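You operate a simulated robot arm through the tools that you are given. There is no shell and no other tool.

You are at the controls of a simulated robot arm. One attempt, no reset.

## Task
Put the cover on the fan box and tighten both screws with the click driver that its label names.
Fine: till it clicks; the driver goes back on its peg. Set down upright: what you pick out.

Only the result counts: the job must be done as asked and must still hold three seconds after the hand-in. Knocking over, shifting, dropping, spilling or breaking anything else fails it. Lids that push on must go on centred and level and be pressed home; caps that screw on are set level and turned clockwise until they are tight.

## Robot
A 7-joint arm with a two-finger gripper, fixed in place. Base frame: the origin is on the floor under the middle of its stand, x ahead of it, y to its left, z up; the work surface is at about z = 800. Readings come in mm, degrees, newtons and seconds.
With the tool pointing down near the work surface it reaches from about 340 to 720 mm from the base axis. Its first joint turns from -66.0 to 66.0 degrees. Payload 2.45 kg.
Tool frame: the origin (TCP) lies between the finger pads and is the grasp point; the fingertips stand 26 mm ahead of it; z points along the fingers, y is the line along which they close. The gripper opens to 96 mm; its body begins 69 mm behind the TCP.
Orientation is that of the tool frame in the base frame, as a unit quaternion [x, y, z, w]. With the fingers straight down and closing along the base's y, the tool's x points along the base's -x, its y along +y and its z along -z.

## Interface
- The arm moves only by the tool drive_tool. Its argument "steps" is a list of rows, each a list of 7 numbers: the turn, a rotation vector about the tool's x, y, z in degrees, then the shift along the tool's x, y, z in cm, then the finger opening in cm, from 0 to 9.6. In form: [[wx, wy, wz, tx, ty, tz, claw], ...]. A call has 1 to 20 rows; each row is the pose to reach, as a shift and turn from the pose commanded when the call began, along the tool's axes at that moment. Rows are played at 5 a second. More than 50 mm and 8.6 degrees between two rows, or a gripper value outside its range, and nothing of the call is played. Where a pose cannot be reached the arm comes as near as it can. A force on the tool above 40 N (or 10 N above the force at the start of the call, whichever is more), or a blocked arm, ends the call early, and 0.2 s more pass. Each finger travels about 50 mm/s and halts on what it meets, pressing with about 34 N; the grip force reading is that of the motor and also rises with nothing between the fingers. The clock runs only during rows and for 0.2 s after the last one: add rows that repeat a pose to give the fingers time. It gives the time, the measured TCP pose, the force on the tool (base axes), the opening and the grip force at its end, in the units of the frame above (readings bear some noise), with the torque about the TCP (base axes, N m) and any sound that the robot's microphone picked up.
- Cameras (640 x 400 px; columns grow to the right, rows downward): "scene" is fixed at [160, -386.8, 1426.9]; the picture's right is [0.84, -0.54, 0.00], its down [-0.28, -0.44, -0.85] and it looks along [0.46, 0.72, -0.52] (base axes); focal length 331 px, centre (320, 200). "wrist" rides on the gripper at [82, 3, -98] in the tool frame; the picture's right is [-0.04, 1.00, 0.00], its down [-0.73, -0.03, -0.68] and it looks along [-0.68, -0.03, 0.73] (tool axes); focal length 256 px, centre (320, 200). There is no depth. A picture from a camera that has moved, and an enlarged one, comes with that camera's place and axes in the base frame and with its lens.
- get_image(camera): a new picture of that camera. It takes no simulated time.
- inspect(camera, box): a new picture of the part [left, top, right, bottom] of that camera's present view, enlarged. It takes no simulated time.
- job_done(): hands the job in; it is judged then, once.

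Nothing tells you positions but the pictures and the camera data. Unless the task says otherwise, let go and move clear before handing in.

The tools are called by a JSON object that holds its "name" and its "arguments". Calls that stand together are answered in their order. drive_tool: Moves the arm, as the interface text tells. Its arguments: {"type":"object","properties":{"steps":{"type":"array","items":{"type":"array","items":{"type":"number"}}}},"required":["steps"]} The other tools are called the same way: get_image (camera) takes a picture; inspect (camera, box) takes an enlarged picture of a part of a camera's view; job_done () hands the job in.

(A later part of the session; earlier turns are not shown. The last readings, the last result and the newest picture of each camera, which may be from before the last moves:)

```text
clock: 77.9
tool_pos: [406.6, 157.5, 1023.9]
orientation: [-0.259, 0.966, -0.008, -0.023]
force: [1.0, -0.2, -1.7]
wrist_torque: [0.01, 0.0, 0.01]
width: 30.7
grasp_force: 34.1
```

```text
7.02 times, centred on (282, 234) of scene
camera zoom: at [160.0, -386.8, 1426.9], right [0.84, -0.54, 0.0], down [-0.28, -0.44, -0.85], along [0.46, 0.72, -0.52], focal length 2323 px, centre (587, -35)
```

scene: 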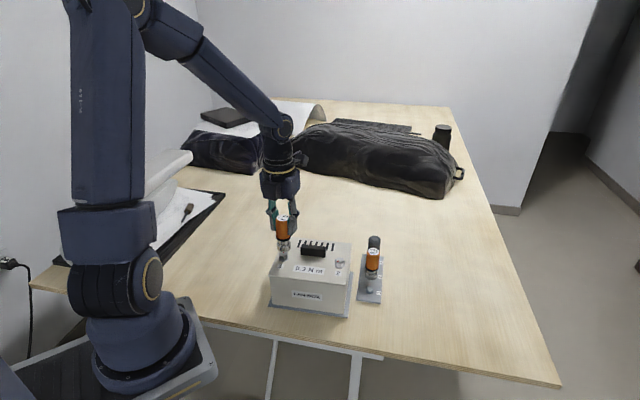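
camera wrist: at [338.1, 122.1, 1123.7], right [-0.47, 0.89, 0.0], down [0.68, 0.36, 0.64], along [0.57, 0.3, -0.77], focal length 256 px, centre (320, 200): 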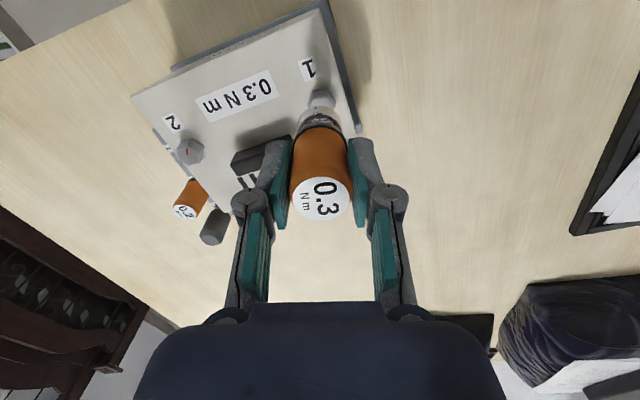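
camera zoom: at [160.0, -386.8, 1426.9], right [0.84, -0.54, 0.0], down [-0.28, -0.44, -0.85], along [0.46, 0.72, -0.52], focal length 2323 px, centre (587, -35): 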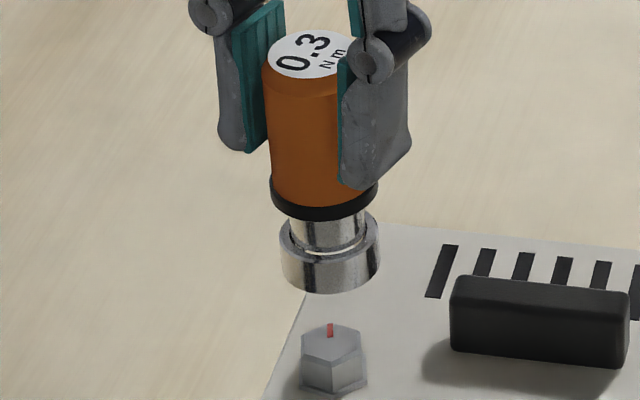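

The driver now hangs vertical and is within about 0.8 mm of screw 1. I'll lower along true vertical with a small correction.

{"name": "drive_tool", "arguments": {"steps": [[0, 0, 0, 0.01, 0.07, 1.0, 2.0], [0, 0, 0, -0.04, 0.07, 2.0, 2.0], [0, 0, 0, -0.07, 0.07, 2.6, 2.0], [0, 0, 0, -0.07, 0.07, 2.6, 2.0]]}}

{"name": "inspect", "arguments": {"camera": "wrist", "box": [280, 60, 360, 130]}}

{"name": "inspect", "arguments": {"camera": "scene", "box": [270, 230, 300, 262]}}

```text
clock: 78.9
tool_pos: [406.8, 157.6, 997.5]
orientation: [-0.26, 0.965, -0.008, -0.023]
force: [0.2, -0.6, -0.5]
wrist_torque: [-0.01, -0.02, -0.01]
width: 30.9
grasp_force: 33.6
```

```text
5.71 times, centred on (320, 95) of wrist
camera zoom: at [338.3, 122.1, 1097.1], right [-0.47, 0.88, 0.0], down [0.68, 0.36, 0.64], along [0.57, 0.3, -0.77], focal length 1463 px, centre (320, 800)
```

zoom: 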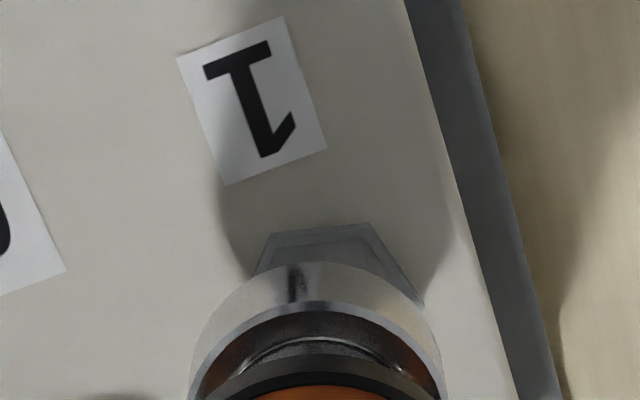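

```text
12.50 times, centred on (285, 246) of scene
camera zoom: at [160.0, -386.8, 1426.9], right [0.84, -0.54, 0.0], down [-0.28, -0.44, -0.85], along [0.46, 0.72, -0.52], focal length 4139 px, centre (758, -375)
```

zoom: 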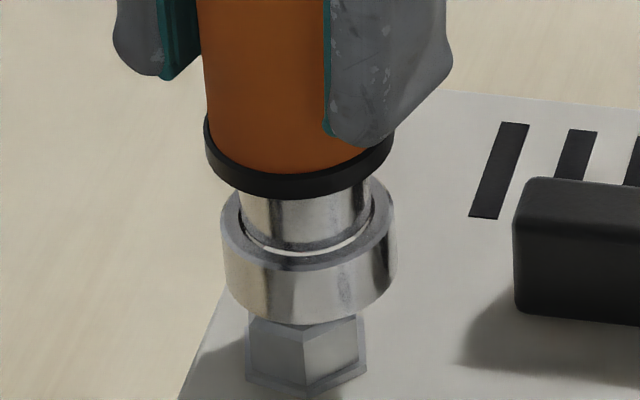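

The socket needs about 1.4 mm more in +Y. I'll apply that and lower onto the head slowly.

{"name": "drive_tool", "arguments": {"steps": [[0, 0, 0, 0, 0.14, 0, 2.0], [0, 0, 0, -0.02, 0.14, 0.4, 2.0], [0, 0, 0, -0.03, 0.14, 0.7, 2.0], [0, 0, 0, -0.05, 0.14, 0.9, 2.0], [0, 0, 0, -0.05, 0.14, 1.0, 2.0], [0, 0, 0, -0.05, 0.14, 1.0, 2.0]]}}

{"name": "inspect", "arguments": {"camera": "scene", "box": [270, 230, 300, 262]}}

```text
clock: 80.1
tool_pos: [406.6, 158.9, 991.1]
orientation: [-0.259, 0.966, -0.006, -0.02]
force: [-1.3, -0.7, 7.3]
wrist_torque: [-0.08, 0.24, 0.01]
width: 30.7
grasp_force: 34.1
stopped in row 6: the force on the tool passed its limit at 41 N (the readings are from after the stop); the commanded pose is now the measured one
```

```text
12.50 times, centred on (285, 246) of scene
camera zoom: at [159.8, -386.9, 1426.9], right [0.84, -0.54, 0.0], down [-0.28, -0.44, -0.85], along [0.46, 0.72, -0.52], focal length 4139 px, centre (758, -375)
```

zoom: 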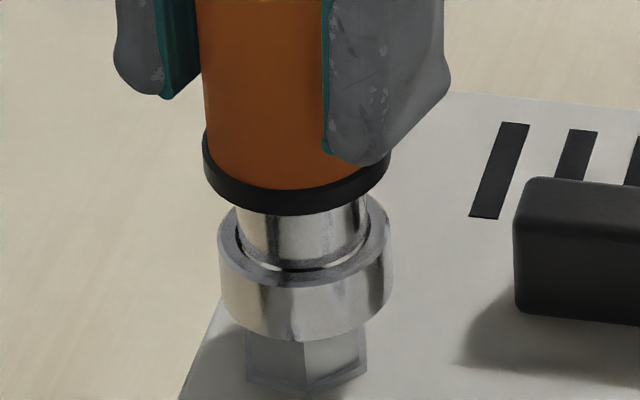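

The socket touched the top of the head instead of slipping over it. I'll check alignment from both views before deciding whether it is lateral or hex-angle misfit.

{"name": "inspect", "arguments": {"camera": "wrist", "box": [280, 60, 360, 130]}}

{"name": "inspect", "arguments": {"camera": "scene", "box": [274, 240, 296, 258]}}

{"name": "inspect", "arguments": {"camera": "wrist", "box": [280, 90, 360, 230]}}

```text
5.71 times, centred on (320, 95) of wrist
camera zoom: at [338.0, 124.1, 1090.6], right [-0.47, 0.89, -0.01], down [0.67, 0.36, 0.65], along [0.58, 0.3, -0.76], focal length 1463 px, centre (320, 800)
```

zoom: 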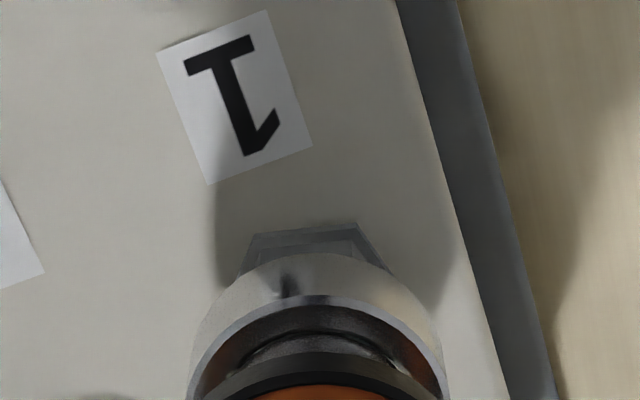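

```text
16.00 times, centred on (285, 249) of scene
camera zoom: at [159.8, -386.9, 1426.9], right [0.84, -0.54, 0.0], down [-0.28, -0.44, -0.85], along [0.46, 0.72, -0.52], focal length 5297 px, centre (880, -584)
```

zoom: 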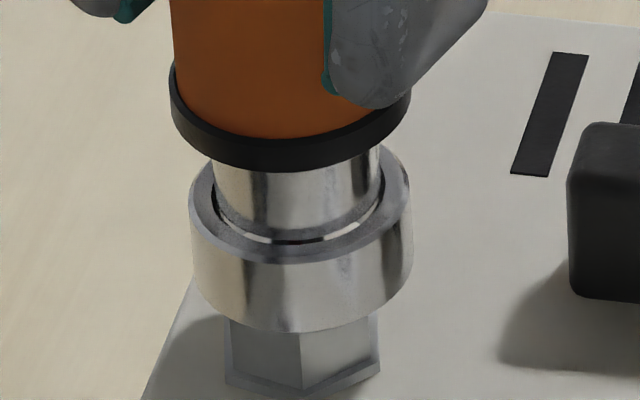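

```text
2.86 times, centred on (320, 160) of wrist
camera zoom: at [338.0, 124.1, 1090.6], right [-0.47, 0.89, -0.01], down [0.67, 0.36, 0.65], along [0.58, 0.3, -0.76], focal length 731 px, centre (320, 314)
```

zoom: 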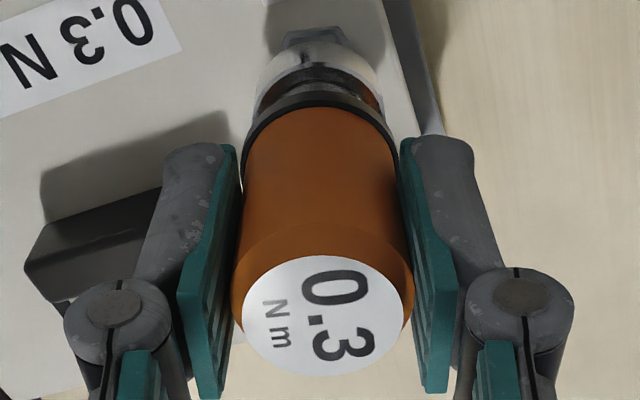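

The two views bracket the lateral alignment within about 1 mm, so this may be just the hex angle. I'll rotate slowly with light contact so the hex can drop in, and watch the force.

{"name": "drive_tool", "arguments": {"steps": [[0, 0, 0, 0, 0.04, 0, 2.0], [-0.2, 0, 5, 0, 0.04, 0, 2.0], [-0.4, 0, 10, 0, 0.04, 0, 2.0], [-0.6, 0, 15, 0, 0.04, 0, 2.0], [-0.8, 0, 20, 0, 0.04, 0, 2.0], [-0.8, 0, 20, 0, 0.04, 0, 2.0]]}}

```text
clock: 81.5
tool_pos: [406.9, 159.7, 989.5]
orientation: [-0.086, 0.996, -0.003, -0.019]
force: [1.5, -2.3, 11.9]
wrist_torque: [-0.16, -0.01, 0.04]
width: 31.1
grasp_force: 33.8
```

{"name": "drive_tool", "arguments": {"steps": [[-0.2, 0, 5, 0, 0, 0, 2.0], [-0.4, 0, 10, 0, 0, 0, 2.0], [-0.6, 0, 15, 0, 0, 0, 2.0], [-0.6, 0, 15, 0, 0, 0, 2.0]]}}

{"name": "inspect", "arguments": {"camera": "scene", "box": [274, 240, 296, 258]}}

{"name": "inspect", "arguments": {"camera": "wrist", "box": [280, 60, 360, 130]}}

```text
clock: 82.5
tool_pos: [407.7, 159.8, 991.0]
orientation: [0.045, 0.999, -0.001, -0.019]
force: [1.9, -1.5, 13.1]
wrist_torque: [-0.23, 0.01, 0.0]
width: 30.8
grasp_force: 34.2
```

```text
16.00 times, centred on (285, 249) of scene
camera zoom: at [159.8, -386.9, 1426.8], right [0.84, -0.54, 0.0], down [-0.28, -0.44, -0.85], along [0.46, 0.72, -0.52], focal length 5297 px, centre (880, -584)
```

zoom: 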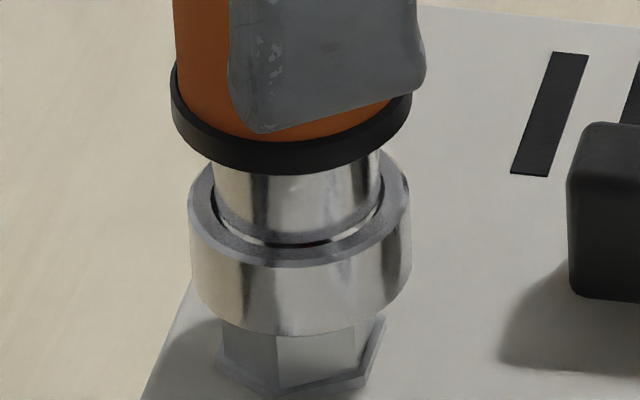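

```text
5.71 times, centred on (320, 95) of wrist
camera zoom: at [329.8, 170.7, 1090.1], right [0.13, 0.99, -0.01], down [0.75, -0.09, 0.65], along [0.64, -0.09, -0.76], focal length 1463 px, centre (320, 800)
```

zoom: 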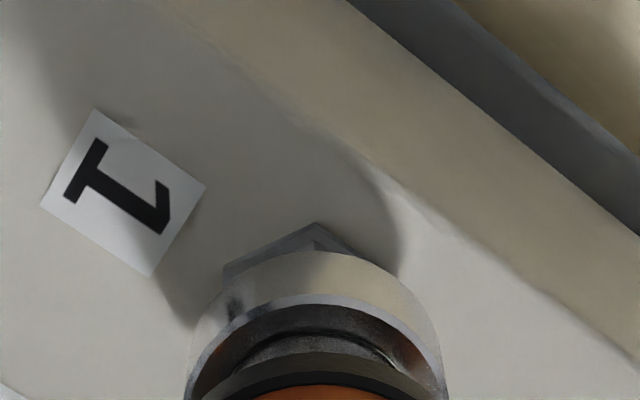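

The screw head turned along with the socket by friction, so the screw was still slightly loose. I'll keep rotating clockwise with light pressure; once the screw stops moving, the hex should find its seat.

{"name": "drive_tool", "arguments": {"steps": [[-0.2, 0, 5, 0, 0, 0, 2.0], [-0.4, 0, 10, 0, 0, 0, 2.0], [-0.6, 0, 15, 0, 0, 0, 2.0], [-0.8, 0, 20, 0, 0, 0, 2.0], [-0.8, 0, 20, 0, 0, 0, 2.0]]}}

{"name": "inspect", "arguments": {"camera": "scene", "box": [274, 240, 296, 258]}}

```text
clock: 83.7
tool_pos: [408.8, 160.5, 990.7]
orientation: [0.217, 0.976, 0.002, -0.019]
force: [-0.1, 0.6, -1.2]
wrist_torque: [0.0, -0.01, 0.0]
width: 30.9
grasp_force: 34.3
```

```text
16.00 times, centred on (285, 249) of scene
camera zoom: at [160.0, -386.8, 1426.9], right [0.84, -0.54, 0.0], down [-0.28, -0.44, -0.85], along [0.46, 0.72, -0.52], focal length 5297 px, centre (880, -584)
```

zoom: 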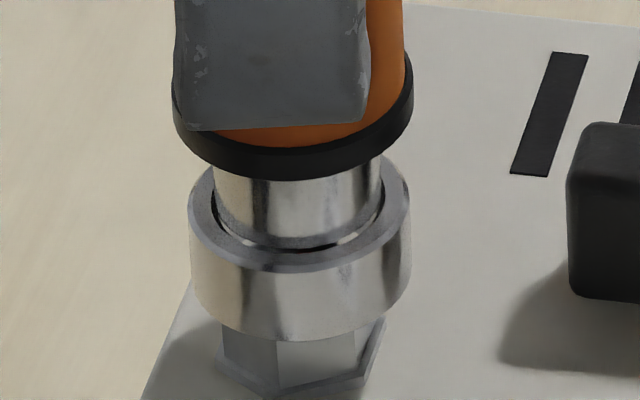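

The force vanished, so the hex has lined up. I'll lower over the head gently.

{"name": "drive_tool", "arguments": {"steps": [[0, 0, 0, -0.01, 0, 0.2, 2.0], [0, 0, 0, -0.02, 0, 0.4, 2.0], [0, 0, 0, -0.02, 0, 0.6, 2.0], [0, 0, 0, -0.02, 0, 0.6, 2.0]]}}

```text
clock: 84.7
tool_pos: [407.4, 160.5, 984.8]
orientation: [0.216, 0.976, 0.002, -0.019]
force: [-1.0, -0.1, -1.2]
wrist_torque: [-0.03, 0.02, 0.02]
width: 30.8
grasp_force: 34.2
```

{"name": "drive_tool", "arguments": {"steps": [[0, 0, 0, -0.01, 0, 0.2, 2.0], [0, 0, 0, -0.02, 0, 0.4, 2.0], [0, 0, 0, -0.02, 0, 0.6, 2.0], [0, 0, 0, -0.02, 0, 0.6, 2.0]]}}

{"name": "inspect", "arguments": {"camera": "scene", "box": [274, 240, 296, 258]}}

```text
clock: 85.7
tool_pos: [406.9, 160.0, 978.2]
orientation: [0.217, 0.976, 0.003, -0.019]
force: [0.4, 0.3, -0.5]
wrist_torque: [-0.01, 0.0, 0.01]
width: 30.9
grasp_force: 34.1
```

```text
16.00 times, centred on (285, 249) of scene
camera zoom: at [160.0, -386.8, 1426.9], right [0.84, -0.54, 0.0], down [-0.28, -0.44, -0.85], along [0.46, 0.72, -0.52], focal length 5297 px, centre (880, -584)
```

zoom: 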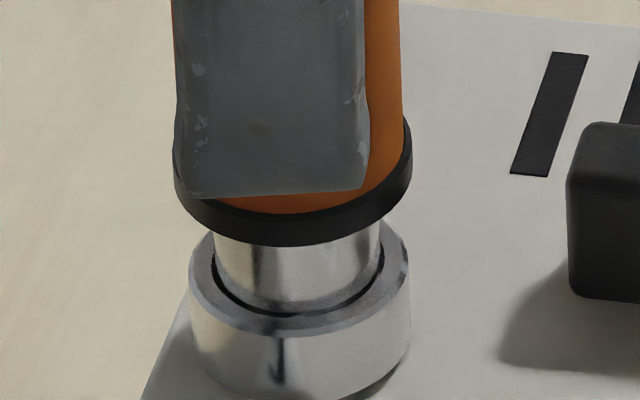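

It's seated over the head again with no side load. I'll lower to light contact so the driver stands by itself, then regrip it square.

{"name": "drive_tool", "arguments": {"steps": [[0, 0, 0, 0, 0, 0.05, 2.0], [0, 0, 0, 0, 0, 0.1, 2.0], [0, 0, 0, 0, 0, 0.1, 2.0]]}}

```text
clock: 86.5
tool_pos: [408.0, 159.4, 977.8]
orientation: [0.216, 0.976, 0.002, -0.019]
force: [-1.5, -0.4, 7.6]
wrist_torque: [0.02, 0.02, -0.03]
width: 30.9
grasp_force: 33.3
```

The socket is seated with light contact. Before regripping I'll test-turn a few degrees to see the torque response.

{"name": "drive_tool", "arguments": {"steps": [[-0.1, 0, 3, 0, 0, 0, 2.0], [-0.24, 0, 6, 0, 0, 0, 2.0], [-0.36, 0, 9, 0, 0, 0, 2.0], [-0.48, 0, 12, 0, 0, 0, 2.0]]}}

```text
clock: 87.5
tool_pos: [406.3, 160.0, 978.2]
orientation: [0.318, 0.948, 0.004, -0.018]
force: [-1.1, -0.4, 14.3]
wrist_torque: [-0.02, -0.08, 0.26]
width: 30.9
grasp_force: 33.9
```

Torque rose straight to 0.26 N·m, so it's firmly engaged. I'll continue slowly for the click.

{"name": "drive_tool", "arguments": {"steps": [[-0.08, 0, 2, 0, 0, 0, 2.0], [-0.16, 0, 4, 0, 0, 0, 2.0], [-0.24, 0, 6, 0, 0, 0, 2.0]]}}

```text
clock: 88.3
tool_pos: [407.1, 160.2, 978.1]
orientation: [0.368, 0.93, 0.005, -0.018]
force: [-0.6, 3.8, 16.0]
wrist_torque: [0.16, -0.08, 0.29]
width: 30.5
grasp_force: 34.0
```

{"name": "drive_tool", "arguments": {"steps": [[-0.08, 0, 2, 0, 0, 0, 2.0], [-0.16, 0, 4, 0, 0, 0, 2.0], [-0.24, 0, 6, 0, 0, 0, 2.0]]}}

{"name": "inspect", "arguments": {"camera": "wrist", "box": [280, 90, 360, 230]}}

```text
clock: 89.1
tool_pos: [408.1, 159.6, 978.4]
orientation: [0.415, 0.909, 0.006, -0.017]
force: [1.3, 2.9, 13.1]
wrist_torque: [0.09, -0.15, 0.21]
width: 30.4
grasp_force: 34.3
```

```text
2.86 times, centred on (320, 160) of wrist
camera zoom: at [358.3, 221.4, 1077.1], right [0.78, 0.62, 0.0], down [0.48, -0.59, 0.65], along [0.41, -0.51, -0.76], focal length 731 px, centre (320, 314)
```

zoom: 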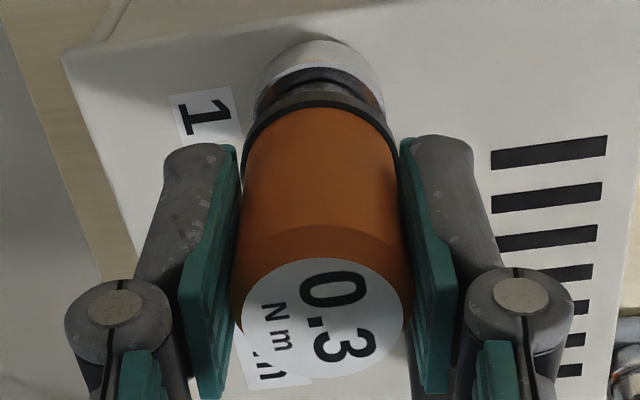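

{"name": "drive_tool", "arguments": {"steps": [[-0.12, 0, 3, 0, 0, 0, 2.0], [-0.24, 0, 6, 0, 0, 0, 2.0], [-0.36, 0, 9, 0, 0, 0, 2.0], [-0.48, 0, 12, 0, 0, 0, 2.0]]}}

{"name": "inspect", "arguments": {"camera": "wrist", "box": [280, 90, 360, 230]}}

```text
clock: 90.1
tool_pos: [405.7, 159.5, 977.9]
orientation: [0.507, 0.862, 0.009, -0.017]
force: [1.7, 2.4, 12.4]
wrist_torque: [0.06, -0.23, 0.29]
width: 30.7
grasp_force: 33.6
```

```text
2.86 times, centred on (320, 160) of wrist
camera zoom: at [371.4, 229.7, 1077.1], right [0.89, 0.45, 0.0], down [0.34, -0.68, 0.65], along [0.29, -0.58, -0.76], focal length 731 px, centre (320, 314)
```

zoom: 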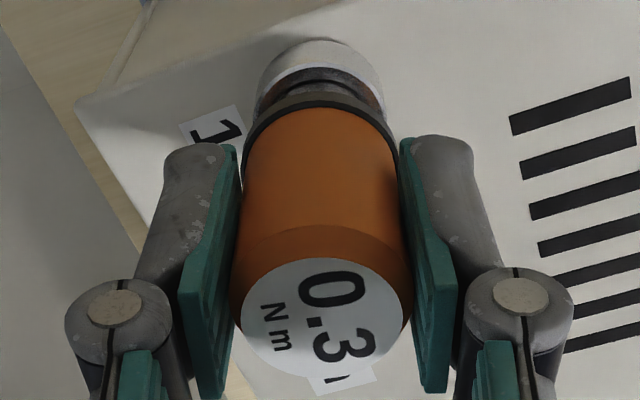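

{"name": "drive_tool", "arguments": {"steps": [[-0.16, 0, 4, 0, 0, 0, 2.0], [-0.32, 0, 8, 0, 0, 0, 2.0], [-0.48, 0, 12, 0, 0, 0, 2.0], [-0.64, 0, 16, 0, 0, 0, 2.0], [-0.8, 0, 20, 0, 0, 0, 2.0]]}}

{"name": "inspect", "arguments": {"camera": "wrist", "box": [280, 90, 360, 230]}}

{"name": "get_image", "arguments": {"camera": "scene"}}

```text
clock: 91.3
tool_pos: [407.1, 160.1, 978.4]
orientation: [0.651, 0.759, 0.012, -0.014]
force: [-0.7, 0.9, 11.3]
wrist_torque: [-0.05, 0.06, 0.1]
width: 30.6
grasp_force: 33.9
```

```text
2.86 times, centred on (320, 160) of wrist
camera zoom: at [397.6, 237.8, 1077.0], right [0.99, 0.11, 0.0], down [0.09, -0.75, 0.65], along [0.07, -0.65, -0.76], focal length 731 px, centre (320, 314)
```

zoom: 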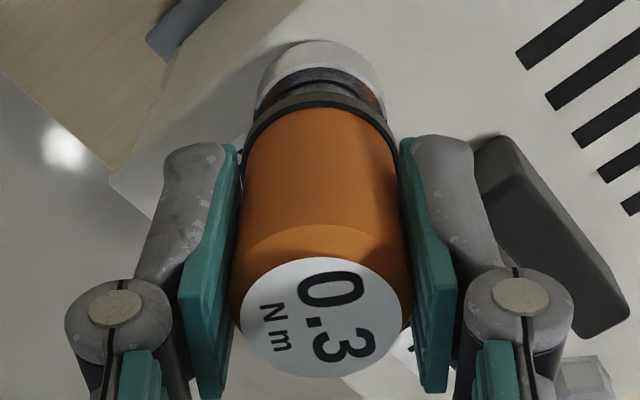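

```text
taken
```

scene: 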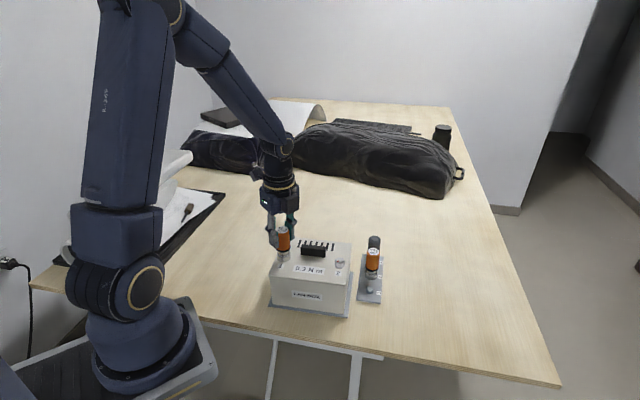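

{"name": "inspect", "arguments": {"camera": "scene", "box": [240, 220, 360, 295]}}

{"name": "inspect", "arguments": {"camera": "scene", "box": [262, 240, 292, 260]}}

```text
5.33 times, centred on (300, 258) of scene
camera zoom: at [159.8, -386.8, 1426.9], right [0.84, -0.54, 0.0], down [-0.28, -0.44, -0.85], along [0.46, 0.72, -0.52], focal length 1766 px, centre (427, -107)
```

zoom: 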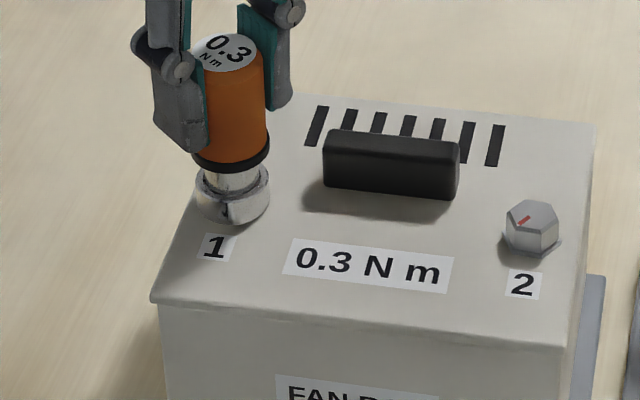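

```text
16.00 times, centred on (277, 250) of scene
camera zoom: at [159.8, -386.8, 1426.9], right [0.84, -0.54, 0.0], down [-0.28, -0.44, -0.85], along [0.46, 0.72, -0.52], focal length 5297 px, centre (1008, -600)
```

zoom: 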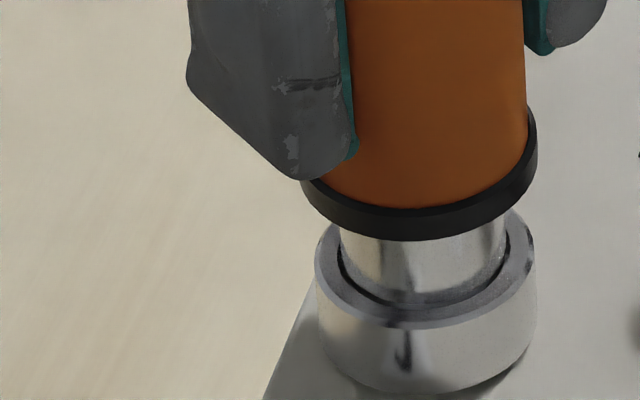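

The box hasn't rotated, but torque peaks and drops without a click. I'll lift straight up briefly to check where the screw mark is, then come back down at the same angle.

{"name": "drive_tool", "arguments": {"steps": [[0.08, 0, -2, 0, 0, 0, 2.0], [0.08, 0, -2, 0.01, 0, -0.3, 2.0], [0.08, 0, -2, 0.03, 0, -0.8, 2.0], [0.08, 0, -2, 0.06, 0, -1.6, 2.0], [0.08, 0, -2, 0.1, 0, -2.6, 2.0], [0.08, 0, -2, 0.1, 0, -2.6, 2.0]]}}

{"name": "inspect", "arguments": {"camera": "scene", "box": [274, 240, 296, 258]}}

{"name": "inspect", "arguments": {"camera": "wrist", "box": [280, 60, 360, 130]}}

```text
clock: 92.7
tool_pos: [406.3, 160.4, 1004.2]
orientation: [0.636, 0.772, 0.011, -0.014]
force: [-0.7, 0.6, -1.0]
wrist_torque: [0.0, -0.01, 0.0]
width: 30.3
grasp_force: 33.7
```

```text
16.00 times, centred on (285, 249) of scene
camera zoom: at [160.0, -386.8, 1426.9], right [0.84, -0.54, 0.0], down [-0.28, -0.44, -0.85], along [0.46, 0.72, -0.52], focal length 5297 px, centre (880, -584)
```

zoom: 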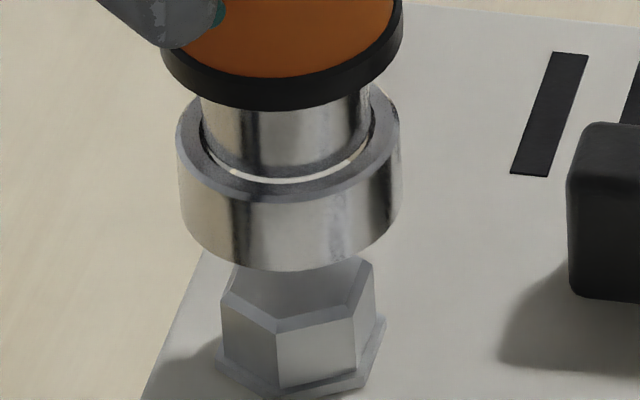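

```text
5.71 times, centred on (320, 95) of wrist
camera zoom: at [395.2, 237.4, 1103.2], right [0.99, 0.15, 0.0], down [0.12, -0.75, 0.65], along [0.1, -0.64, -0.76], focal length 1463 px, centre (320, 800)
```

zoom: 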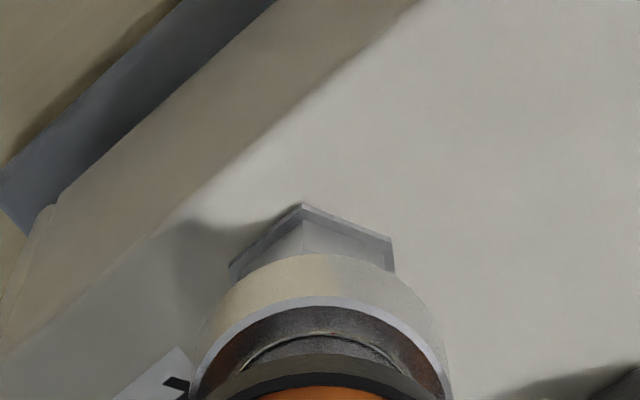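

{"name": "drive_tool", "arguments": {"steps": [[0, 0, 0, -1.2, 0, 0, 2.0], [0, 0, 0, -2.6, 0, 0, 2.0], [0, 0, 0, -2.6, 0, 0, 2.0]]}}

{"name": "inspect", "arguments": {"camera": "wrist", "box": [280, 40, 360, 130]}}

{"name": "inspect", "arguments": {"camera": "scene", "box": [274, 240, 296, 258]}}

```text
clock: 93.5
tool_pos: [412.6, 135.2, 1001.9]
orientation: [0.636, 0.771, 0.011, -0.015]
force: [0.9, -0.1, -0.6]
wrist_torque: [0.03, 0.0, 0.01]
width: 30.3
grasp_force: 34.4
```

```text
4.44 times, centred on (320, 85) of wrist
camera zoom: at [401.2, 211.8, 1101.8], right [0.99, 0.15, 0.0], down [0.12, -0.75, 0.65], along [0.1, -0.64, -0.76], focal length 1138 px, centre (320, 711)
```

zoom: 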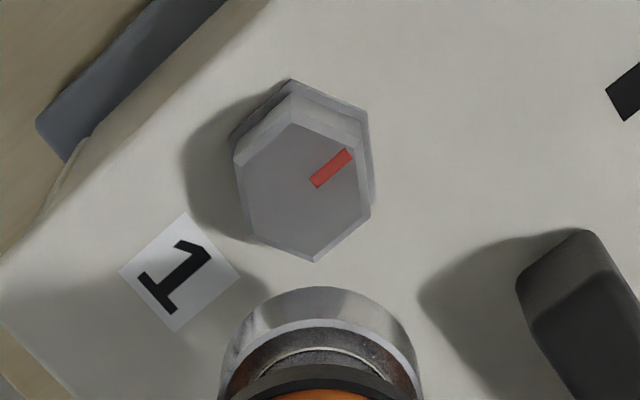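

```text
16.00 times, centred on (285, 249) of scene
camera zoom: at [160.0, -386.8, 1426.9], right [0.84, -0.54, 0.0], down [-0.28, -0.44, -0.85], along [0.46, 0.72, -0.52], focal length 5297 px, centre (880, -584)
```

zoom: 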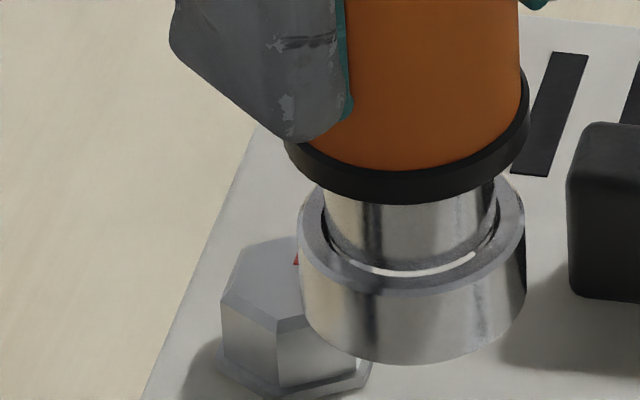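

The screw mark is at about 47° and hasn't moved further, so the screw is essentially tight. The tilted driver seems to slip on the head before the click. I'll reseat it at the same angle, let go so it stands upright, and regrip it squarely.

{"name": "drive_tool", "arguments": {"steps": [[0, 0, 0, 1.3, 0, 0, 2.0], [0, 0, 0, 2.6, 0, 0, 2.0], [0, 0, 0, 2.57, 0, 0.8, 2.0], [0, 0, 0, 2.55, 0, 1.3, 2.0], [0, 0, 0, 2.55, 0, 1.3, 2.0]]}}

{"name": "inspect", "arguments": {"camera": "scene", "box": [274, 240, 296, 258]}}

```text
clock: 94.7
tool_pos: [407.2, 159.9, 989.8]
orientation: [0.636, 0.771, 0.011, -0.015]
force: [-0.7, 0.3, -1.5]
wrist_torque: [0.01, -0.01, -0.02]
width: 30.4
grasp_force: 33.9
```

```text
16.00 times, centred on (285, 249) of scene
camera zoom: at [160.0, -386.8, 1426.9], right [0.84, -0.54, 0.0], down [-0.28, -0.44, -0.85], along [0.46, 0.72, -0.52], focal length 5297 px, centre (880, -584)
```

zoom: 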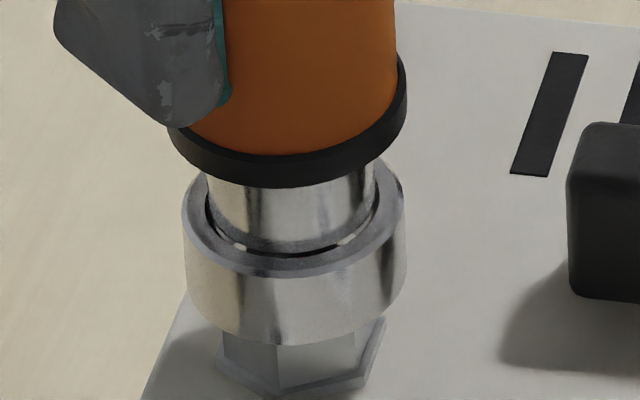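

{"name": "drive_tool", "arguments": {"steps": [[0, 0, 0, -0.01, 0, 0.2, 2.0], [0, 0, 0, -0.01, 0, 0.3, 2.0], [0, 0, 0, -0.02, 0, 0.5, 2.0], [0, 0, 0, -0.02, 0, 0.5, 2.0]]}}

```text
clock: 95.7
tool_pos: [406.7, 160.9, 985.7]
orientation: [0.636, 0.772, 0.01, -0.015]
force: [0.1, -0.2, -1.8]
wrist_torque: [0.02, 0.04, 0.0]
width: 30.6
grasp_force: 33.9
```

{"name": "drive_tool", "arguments": {"steps": [[0, 0, 0, -0.01, 0, 0.3, 2.0], [0, 0, 0, -0.02, 0, 0.6, 2.0], [0, 0, 0, -0.03, 0, 0.7, 2.0], [0, 0, 0, -0.03, 0, 0.78, 2.0], [0, 0, 0, -0.03, 0, 0.78, 2.0]]}}

{"name": "inspect", "arguments": {"camera": "scene", "box": [274, 240, 296, 258]}}

```text
clock: 96.9
tool_pos: [407.6, 159.9, 978.0]
orientation: [0.637, 0.771, 0.013, -0.014]
force: [0.0, 0.4, -0.5]
wrist_torque: [-0.01, 0.0, 0.02]
width: 30.1
grasp_force: 33.6
```

```text
16.00 times, centred on (285, 249) of scene
camera zoom: at [160.0, -386.8, 1426.9], right [0.84, -0.54, 0.0], down [-0.28, -0.44, -0.85], along [0.46, 0.72, -0.52], focal length 5297 px, centre (880, -584)
```

zoom: 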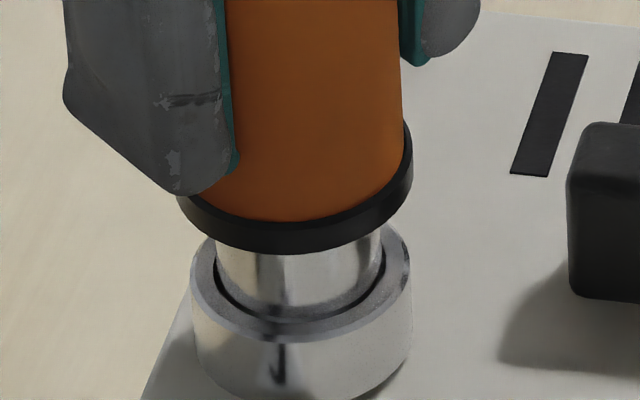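

It's seated again without resistance. I'll open the fingers and let the driver stand on the screw.

{"name": "drive_tool", "arguments": {"steps": [[0, 0, 0, 0, 0, 0, 3.3], [0, 0, 0, 0, 0, 0, 3.8], [0, 0, 0, 0, 0, 0, 4.5], [0, 0, 0, 0, 0, 0, 5.2], [0, 0, 0, 0, 0, 0, 5.2]]}}

{"name": "get_image", "arguments": {"camera": "wrist"}}

{"name": "inspect", "arguments": {"camera": "scene", "box": [255, 205, 305, 265]}}

```text
clock: 98.1
tool_pos: [407.4, 161.0, 978.3]
orientation: [0.635, 0.772, 0.012, -0.013]
force: [-0.6, 0.1, 0.0]
wrist_torque: [0.0, -0.02, 0.0]
width: 52.2
grasp_force: 0.0
```

```text
taken
camera wrist: at [395.4, 237.3, 1077.4], right [0.99, 0.15, 0.0], down [0.12, -0.75, 0.65], along [0.1, -0.64, -0.76], focal length 256 px, centre (320, 200)
```

wrist: 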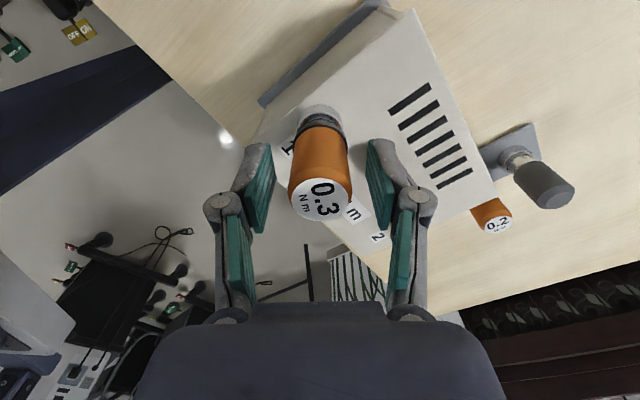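

```text
6.67 times, centred on (280, 235) of scene
camera zoom: at [160.0, -386.8, 1426.9], right [0.84, -0.54, 0.0], down [-0.28, -0.44, -0.85], along [0.46, 0.72, -0.52], focal length 2207 px, centre (587, -33)
```

zoom: 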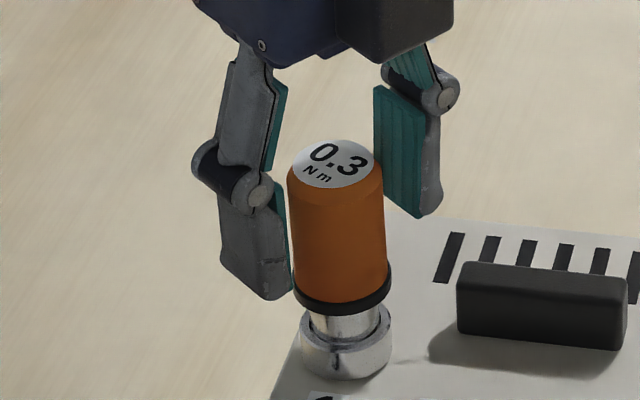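

The driver is standing upright on screw 1. I'll straighten the tool and wind the open gripper back around it to a yaw of -45°.

{"name": "drive_tool", "arguments": {"steps": [[0, -1, 0, 0, 0, 0, 5.2], [0, -2, 0, 0, 0, 0, 5.2], [0, -2, 0, 0, 0, 0, 5.2]]}}

{"name": "drive_tool", "arguments": {"steps": [[0, 0, -8, 0, 0, 0, 5.2], [0, 0, -16, 0, 0, 0, 5.2], [0, 0, -24, 0, 0, 0, 5.2], [0, 0, -32, 0, 0, 0, 5.2], [0, 0, -40, 0, 0, 0, 5.2], [0, 0, -48, 0, 0, 0, 5.2], [0, 0, -56, 0, 0, 0, 5.2], [0, 0, -64, 0, 0, 0, 5.2], [0, 0, -72, 0, 0, 0, 5.2], [0, 0, -80, 0, 0, 0, 5.2], [0, 0, -88, 0, 0, 0, 5.2], [0, 0, -96, 0, 0, 0, 5.2], [0, 0, -104, 0, 0, 0, 5.2], [0, 0, -112, 0, 0, 0, 5.2], [0, 0, -118, 0, 0, 0, 5.2], [0, 0, -124, 0, 0, 0, 5.2], [0, 0, -124, 0, 0, 0, 5.2]]}}

{"name": "inspect", "arguments": {"camera": "wrist", "box": [270, 80, 370, 240]}}

{"name": "inspect", "arguments": {"camera": "scene", "box": [255, 205, 305, 265]}}

```text
clock: 98.9
tool_pos: [407.5, 160.6, 977.9]
orientation: [0.636, 0.771, -0.001, -0.001]
force: [-0.8, 0.4, -0.2]
wrist_torque: [0.03, 0.02, 0.02]
width: 52.0
grasp_force: 0.0
```

```text
clock: 102.5
tool_pos: [407.3, 160.7, 977.7]
orientation: [-0.383, 0.924, 0.001, 0.0]
force: [0.5, 0.0, -0.5]
wrist_torque: [0.02, -0.02, -0.03]
width: 52.2
grasp_force: 0.1
```

```text
2.50 times, centred on (320, 160) of wrist
camera zoom: at [346.9, 104.5, 1074.2], right [-0.68, 0.73, 0.0], down [0.54, 0.5, 0.68], along [0.5, 0.46, -0.73], focal length 640 px, centre (320, 300)
```

zoom: 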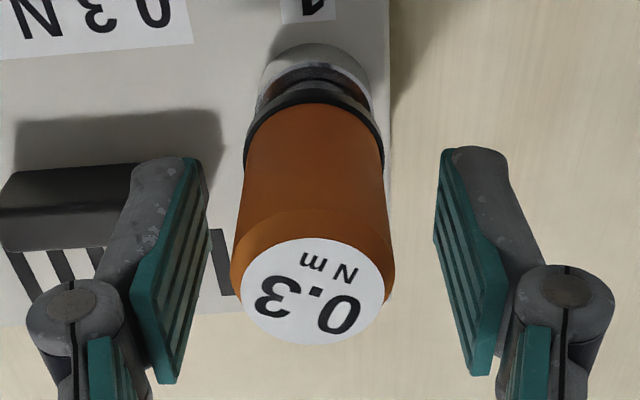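

```text
6.67 times, centred on (280, 235) of scene
camera zoom: at [160.0, -386.8, 1426.9], right [0.84, -0.54, 0.0], down [-0.28, -0.44, -0.85], along [0.46, 0.72, -0.52], focal length 2207 px, centre (587, -33)
```

zoom: 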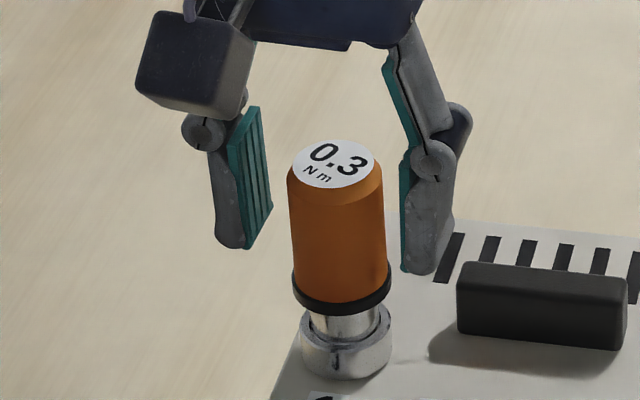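

The driver stands about (+1.8, -0.8) mm from the TCP. I'll centre on it and regrip squarely.

{"name": "drive_tool", "arguments": {"steps": [[0, 0, 0, 0.1, -0.05, 0, 5.2], [0, 0, 0, 0.18, -0.08, 0, 5.2], [0, 0, 0, 0.18, -0.08, 0, 4.2], [0, 0, 0, 0.18, -0.08, 0, 3.5], [0, 0, 0, 0.18, -0.08, 0, 3.0], [0, 0, 0, 0.18, -0.08, 0, 2.0], [0, 0, 0, 0.18, -0.08, 0, 2.0]]}}

{"name": "inspect", "arguments": {"camera": "wrist", "box": [270, 80, 370, 240]}}

```text
clock: 104.1
tool_pos: [406.9, 157.9, 979.1]
orientation: [-0.382, 0.924, 0.001, 0.0]
force: [0.7, -0.2, 2.4]
wrist_torque: [-0.01, 0.03, -0.04]
width: 30.6
grasp_force: 33.8
```

```text
2.50 times, centred on (320, 160) of wrist
camera zoom: at [346.3, 102.7, 1074.7], right [-0.68, 0.74, 0.0], down [0.54, 0.5, 0.68], along [0.5, 0.46, -0.73], focal length 640 px, centre (320, 300)
```

zoom: 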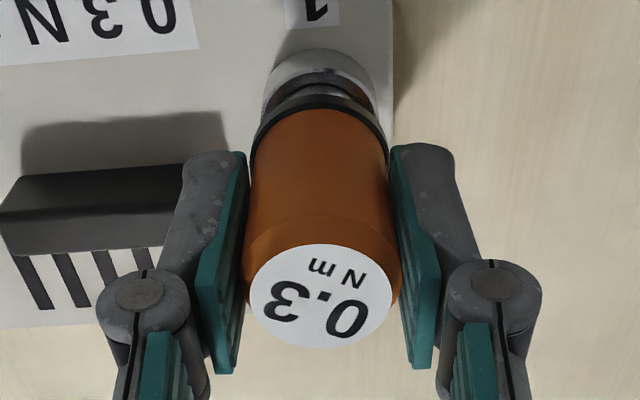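

It's gripped square with almost no side load. I'll press lightly and turn clockwise.

{"name": "drive_tool", "arguments": {"steps": [[0, 0, 0, 0, 0, 0.04, 2.0], [0, 0, 4, 0, 0, 0.05, 2.0], [0, 0, 8, 0, 0, 0.05, 2.0], [0, 0, 12, 0, 0, 0.05, 2.0], [0, 0, 16, 0, 0, 0.05, 2.0]]}}

```text
clock: 105.3
tool_pos: [406.6, 158.9, 977.8]
orientation: [-0.249, 0.968, 0.001, -0.002]
force: [-1.6, -1.1, 16.1]
wrist_torque: [0.0, 0.08, 0.2]
width: 30.8
grasp_force: 34.4
```

{"name": "drive_tool", "arguments": {"steps": [[0, 0, 3, 0, 0, 0, 2.0], [0, 0, 6, 0, 0, 0, 2.0], [0, 0, 9, 0, 0, 0, 2.0]]}}

{"name": "inspect", "arguments": {"camera": "wrist", "box": [270, 80, 370, 240]}}

```text
clock: 106.1
tool_pos: [406.7, 158.4, 978.0]
orientation: [-0.173, 0.985, 0.002, 0.001]
force: [1.0, 0.9, 25.0]
wrist_torque: [0.07, -0.01, 0.28]
width: 30.7
grasp_force: 34.3
```

```text
2.50 times, centred on (320, 160) of wrist
camera zoom: at [328.0, 133.1, 1074.2], right [-0.3, 0.95, 0.0], down [0.7, 0.22, 0.68], along [0.65, 0.21, -0.73], focal length 640 px, centre (320, 300)
```

zoom: 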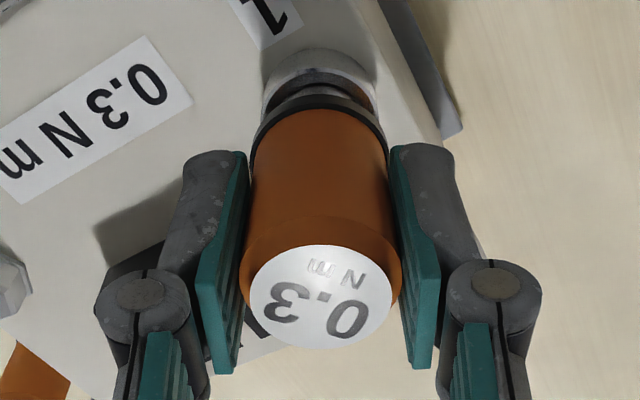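

Torque is 0.28 N·m with no slip in the fingers. I'll continue.

{"name": "drive_tool", "arguments": {"steps": [[0, 0, 2, 0, 0, 0, 2.0], [0, 0, 4, 0, 0, 0, 2.0], [0, 0, 6, 0, 0, 0, 2.0]]}}

```text
clock: 106.9
tool_pos: [406.1, 156.8, 978.6]
orientation: [-0.122, 0.993, 0.002, 0.001]
force: [5.1, 0.1, 30.9]
wrist_torque: [0.0, -0.29, 0.18]
width: 30.7
grasp_force: 34.1
```

{"name": "drive_tool", "arguments": {"steps": [[0, 0, 3, 0, 0, 0, 2.0], [0, 0, 6, 0, 0, 0, 2.0], [0, 0, 9, 0, 0, 0, 2.0]]}}

{"name": "inspect", "arguments": {"camera": "wrist", "box": [270, 80, 370, 240]}}

{"name": "inspect", "arguments": {"camera": "scene", "box": [262, 228, 302, 262]}}

```text
clock: 107.9
tool_pos: [405.7, 158.8, 978.1]
orientation: [-0.043, 0.999, 0.001, -0.001]
force: [-3.1, -1.6, 8.7]
wrist_torque: [-0.1, 0.12, 0.13]
width: 30.8
grasp_force: 34.5
stopped in row 3: the force on the tool passed its limit at 41 N (the readings are from after the stop); the commanded pose is now the measured one
```

```text
2.50 times, centred on (320, 160) of wrist
camera zoom: at [323.6, 154.3, 1074.3], right [-0.05, 1.0, 0.0], down [0.73, 0.03, 0.68], along [0.68, 0.03, -0.73], focal length 640 px, centre (320, 300)
```

zoom: 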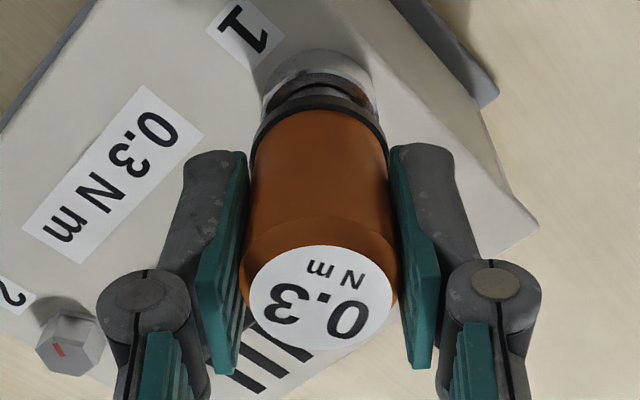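

```text
11.76 times, centred on (282, 245) of scene
camera zoom: at [159.8, -386.9, 1426.8], right [0.84, -0.54, 0.0], down [-0.28, -0.44, -0.85], along [0.46, 0.72, -0.52], focal length 3895 px, centre (767, -329)
```

zoom: 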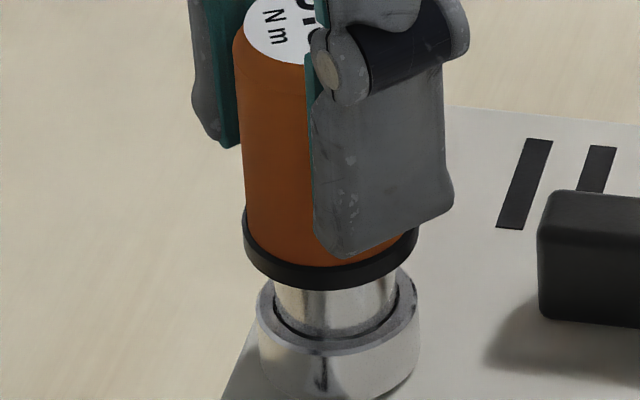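

No finger slip, but still no click. I'll lift off and check whether the screw itself actually moved in this bite.

{"name": "drive_tool", "arguments": {"steps": [[0, 0, -1, 0, 0, -0.1, 2.0], [0, 0, -1, 0, 0, -0.6, 2.0], [0, 0, -1, 0, 0, -1.4, 2.0], [0, 0, -1, 0, 0, -2.6, 2.0], [0, 0, -1, 0, 0, -4.5, 2.0], [0, 0, -1, 0, 0, -4.5, 2.0]]}}

{"name": "inspect", "arguments": {"camera": "scene", "box": [274, 240, 296, 258]}}

{"name": "inspect", "arguments": {"camera": "wrist", "box": [280, 60, 360, 130]}}

```text
clock: 109.3
tool_pos: [405.4, 157.7, 1023.8]
orientation: [-0.052, 0.999, 0.001, -0.001]
force: [1.0, -0.4, -0.9]
wrist_torque: [-0.01, 0.01, -0.01]
width: 30.5
grasp_force: 34.2
```

```text
16.00 times, centred on (285, 249) of scene
camera zoom: at [160.0, -386.8, 1426.9], right [0.84, -0.54, 0.0], down [-0.28, -0.44, -0.85], along [0.46, 0.72, -0.52], focal length 5297 px, centre (880, -584)
```

zoom: 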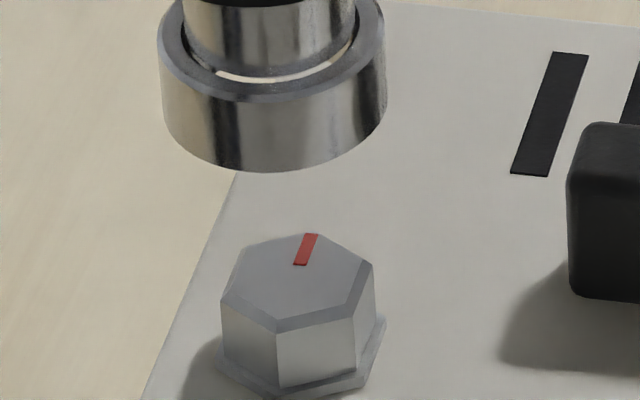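

```text
5.71 times, centred on (320, 95) of wrist
camera zoom: at [322.9, 152.7, 1119.7], right [-0.06, 1.0, 0.0], down [0.73, 0.05, 0.68], along [0.68, 0.04, -0.73], focal length 1463 px, centre (320, 800)
```

zoom: 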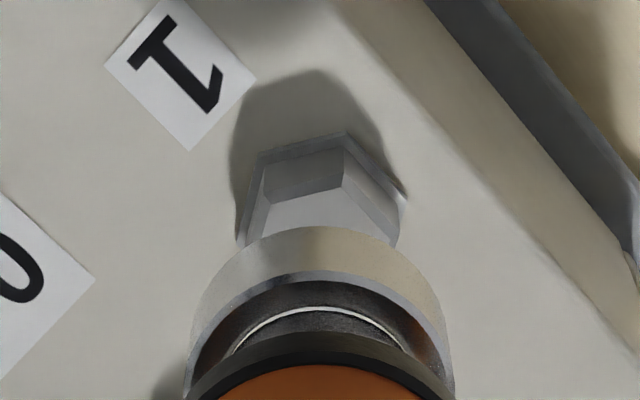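

The screw mark is unchanged at about 45°, so it is at its stop and only the final click is missing. My slow, stop-start turning may be letting the torque relax, so I'll reseat and turn in one quick continuous sweep.

{"name": "drive_tool", "arguments": {"steps": [[0, 0, 0, 0, 0, 1.5, 2.0], [0, 0, 0, 0, 0, 3.0, 2.0], [0, 0, 0, 0, 0, 3.4, 2.0], [0, 0, 0, 0, 0, 3.7, 2.0], [0, 0, 0, 0, 0, 4.0, 2.0], [0, 0, 0, 0, 0, 4.2, 2.0], [0, 0, 0, 0, 0, 4.35, 2.0], [0, 0, 0, 0, 0, 4.35, 2.0]]}}

```text
clock: 111.1
tool_pos: [406.4, 157.3, 978.8]
orientation: [-0.051, 0.999, 0.001, -0.001]
force: [0.0, 0.5, -1.5]
wrist_torque: [0.01, 0.03, -0.03]
width: 30.7
grasp_force: 34.2
```

{"name": "drive_tool", "arguments": {"steps": [[0, 0, 0, 0, 0, 0.05, 2.0], [0, 0, 0, 0, 0, 0.1, 2.0], [0, 0, 0, 0, 0, 0.12, 2.0]]}}

```text
clock: 111.9
tool_pos: [405.3, 158.5, 977.1]
orientation: [-0.052, 0.999, 0.002, -0.001]
force: [0.3, 1.1, -1.4]
wrist_torque: [-0.05, -0.02, 0.02]
width: 30.5
grasp_force: 34.7
```

{"name": "drive_tool", "arguments": {"steps": [[0, 0, 0, 0, 0, 0.03, 2.0], [0, 0, 0, 0, 0, 0.06, 2.0], [0, 0, 0, 0, 0, 0.08, 2.0]]}}

```text
clock: 112.7
tool_pos: [406.5, 158.9, 977.9]
orientation: [-0.051, 0.999, 0.001, 0.0]
force: [-2.6, -0.2, 11.5]
wrist_torque: [-0.05, 0.2, -0.03]
width: 30.8
grasp_force: 34.1
```

Contact at about 11 N. Now a quick continuous clockwise sweep.

{"name": "drive_tool", "arguments": {"steps": [[0, 0, 8, 0, 0, -0.01, 2.0], [0, 0, 16, 0, 0, -0.02, 2.0], [0, 0, 24, 0, 0, -0.02, 2.0], [0, 0, 32, 0, 0, -0.02, 2.0], [0, 0, 40, 0, 0, -0.02, 2.0], [0, 0, 48, 0, 0, -0.02, 2.0], [0, 0, 56, 0, 0, -0.02, 2.0], [0, 0, 64, 0, 0, -0.02, 2.0]]}}

{"name": "inspect", "arguments": {"camera": "wrist", "box": [270, 80, 370, 240]}}

```text
clock: 114.5
tool_pos: [406.6, 158.2, 978.1]
orientation: [0.487, 0.873, 0.001, -0.001]
force: [0.1, 0.3, 32.5]
wrist_torque: [0.06, -0.07, 0.28]
width: 30.8
grasp_force: 33.7
```

```text
2.50 times, centred on (320, 160) of wrist
camera zoom: at [364.9, 229.0, 1074.0], right [0.87, 0.49, 0.0], down [0.36, -0.64, 0.68], along [0.33, -0.59, -0.74], focal length 640 px, centre (320, 300)
```

zoom: 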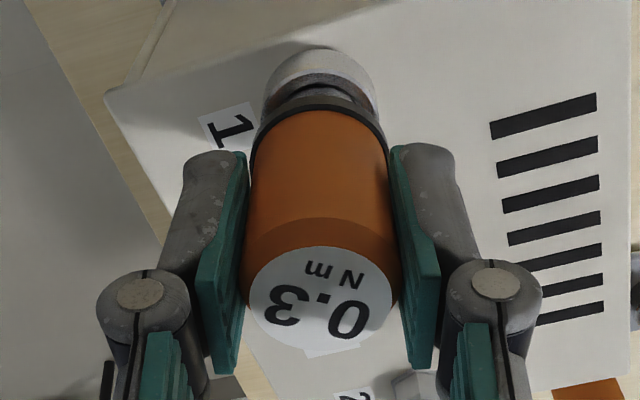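

Still no click, and the axial force crept up to 32 N, which adds friction. I'll ease the press and step through slowly at low axial force to see the true torque.

{"name": "drive_tool", "arguments": {"steps": [[0, 0, 0, 0, 0, -0.05, 2.0], [0, 0, 0, 0, 0, -0.09, 2.0]]}}

{"name": "drive_tool", "arguments": {"steps": [[0, 0, 4, 0, 0, 0, 2.0]]}}

{"name": "drive_tool", "arguments": {"steps": [[0, 0, 4, 0, 0, 0, 2.0]]}}

{"name": "drive_tool", "arguments": {"steps": [[0, 0, 4, 0, 0, 0, 2.0]]}}

```text
clock: 115.1
tool_pos: [406.0, 156.7, 976.7]
orientation: [0.486, 0.874, 0.0, -0.001]
force: [3.8, 3.4, 17.7]
wrist_torque: [0.16, -0.19, 0.1]
width: 30.7
grasp_force: 33.6
```

```text
clock: 115.5
tool_pos: [406.0, 157.3, 977.9]
orientation: [0.515, 0.857, 0.0, -0.001]
force: [1.4, 3.1, 16.9]
wrist_torque: [0.17, -0.12, 0.31]
width: 30.7
grasp_force: 34.0
```

```text
clock: 115.9
tool_pos: [405.4, 157.9, 977.4]
orientation: [0.546, 0.838, 0.0, 0.0]
force: [0.7, 2.2, 12.2]
wrist_torque: [0.11, -0.11, 0.16]
width: 30.6
grasp_force: 33.9
```

```text
clock: 116.3
tool_pos: [405.9, 158.4, 977.8]
orientation: [0.575, 0.818, 0.0, 0.0]
force: [0.4, -1.3, 11.5]
wrist_torque: [-0.08, -0.04, 0.25]
width: 30.4
grasp_force: 34.5
```

{"name": "drive_tool", "arguments": {"steps": [[0, 0, 1, 0, 0, 0, 2.0]]}}

{"name": "drive_tool", "arguments": {"steps": [[0, 0, 1, 0, 0, 0, 2.0]]}}

{"name": "drive_tool", "arguments": {"steps": [[0, 0, 1, 0, 0, 0, 2.0]]}}

{"name": "drive_tool", "arguments": {"steps": [[0, 0, 1, 0, 0, 0, 2.0]]}}

{"name": "drive_tool", "arguments": {"steps": [[0, 0, 1, 0, 0, 0, 2.0]]}}

{"name": "drive_tool", "arguments": {"steps": [[0, 0, 1, 0, 0, 0, 2.0]]}}

```text
clock: 116.7
tool_pos: [405.8, 158.2, 977.6]
orientation: [0.582, 0.813, 0.0, 0.0]
force: [-0.1, -1.9, 10.1]
wrist_torque: [-0.13, 0.0, 0.24]
width: 30.8
grasp_force: 34.5
```

```text
clock: 117.1
tool_pos: [406.2, 158.0, 977.6]
orientation: [0.589, 0.808, 0.0, 0.0]
force: [-1.5, 0.3, 7.4]
wrist_torque: [-0.05, 0.03, 0.28]
width: 30.5
grasp_force: 33.6
```

```text
clock: 117.5
tool_pos: [405.6, 157.6, 977.6]
orientation: [0.596, 0.803, 0.001, -0.001]
force: [-0.8, 0.1, 8.1]
wrist_torque: [0.01, 0.02, 0.12]
width: 30.3
grasp_force: 34.2
```

```text
clock: 117.9
tool_pos: [405.3, 157.4, 977.7]
orientation: [0.603, 0.798, -0.001, -0.001]
force: [0.0, 0.1, 7.2]
wrist_torque: [0.02, -0.02, 0.14]
width: 30.4
grasp_force: 34.5
```

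```text
clock: 118.3
tool_pos: [407.1, 156.5, 977.1]
orientation: [0.61, 0.793, 0.0, 0.0]
force: [0.1, -0.3, 7.2]
wrist_torque: [-0.06, -0.03, 0.17]
width: 30.3
grasp_force: 34.2
```

```text
clock: 118.7
tool_pos: [406.5, 158.2, 977.1]
orientation: [0.617, 0.787, 0.0, -0.001]
force: [1.3, -0.5, 2.3]
wrist_torque: [-0.08, -0.13, 0.15]
width: 30.2
grasp_force: 34.1
```

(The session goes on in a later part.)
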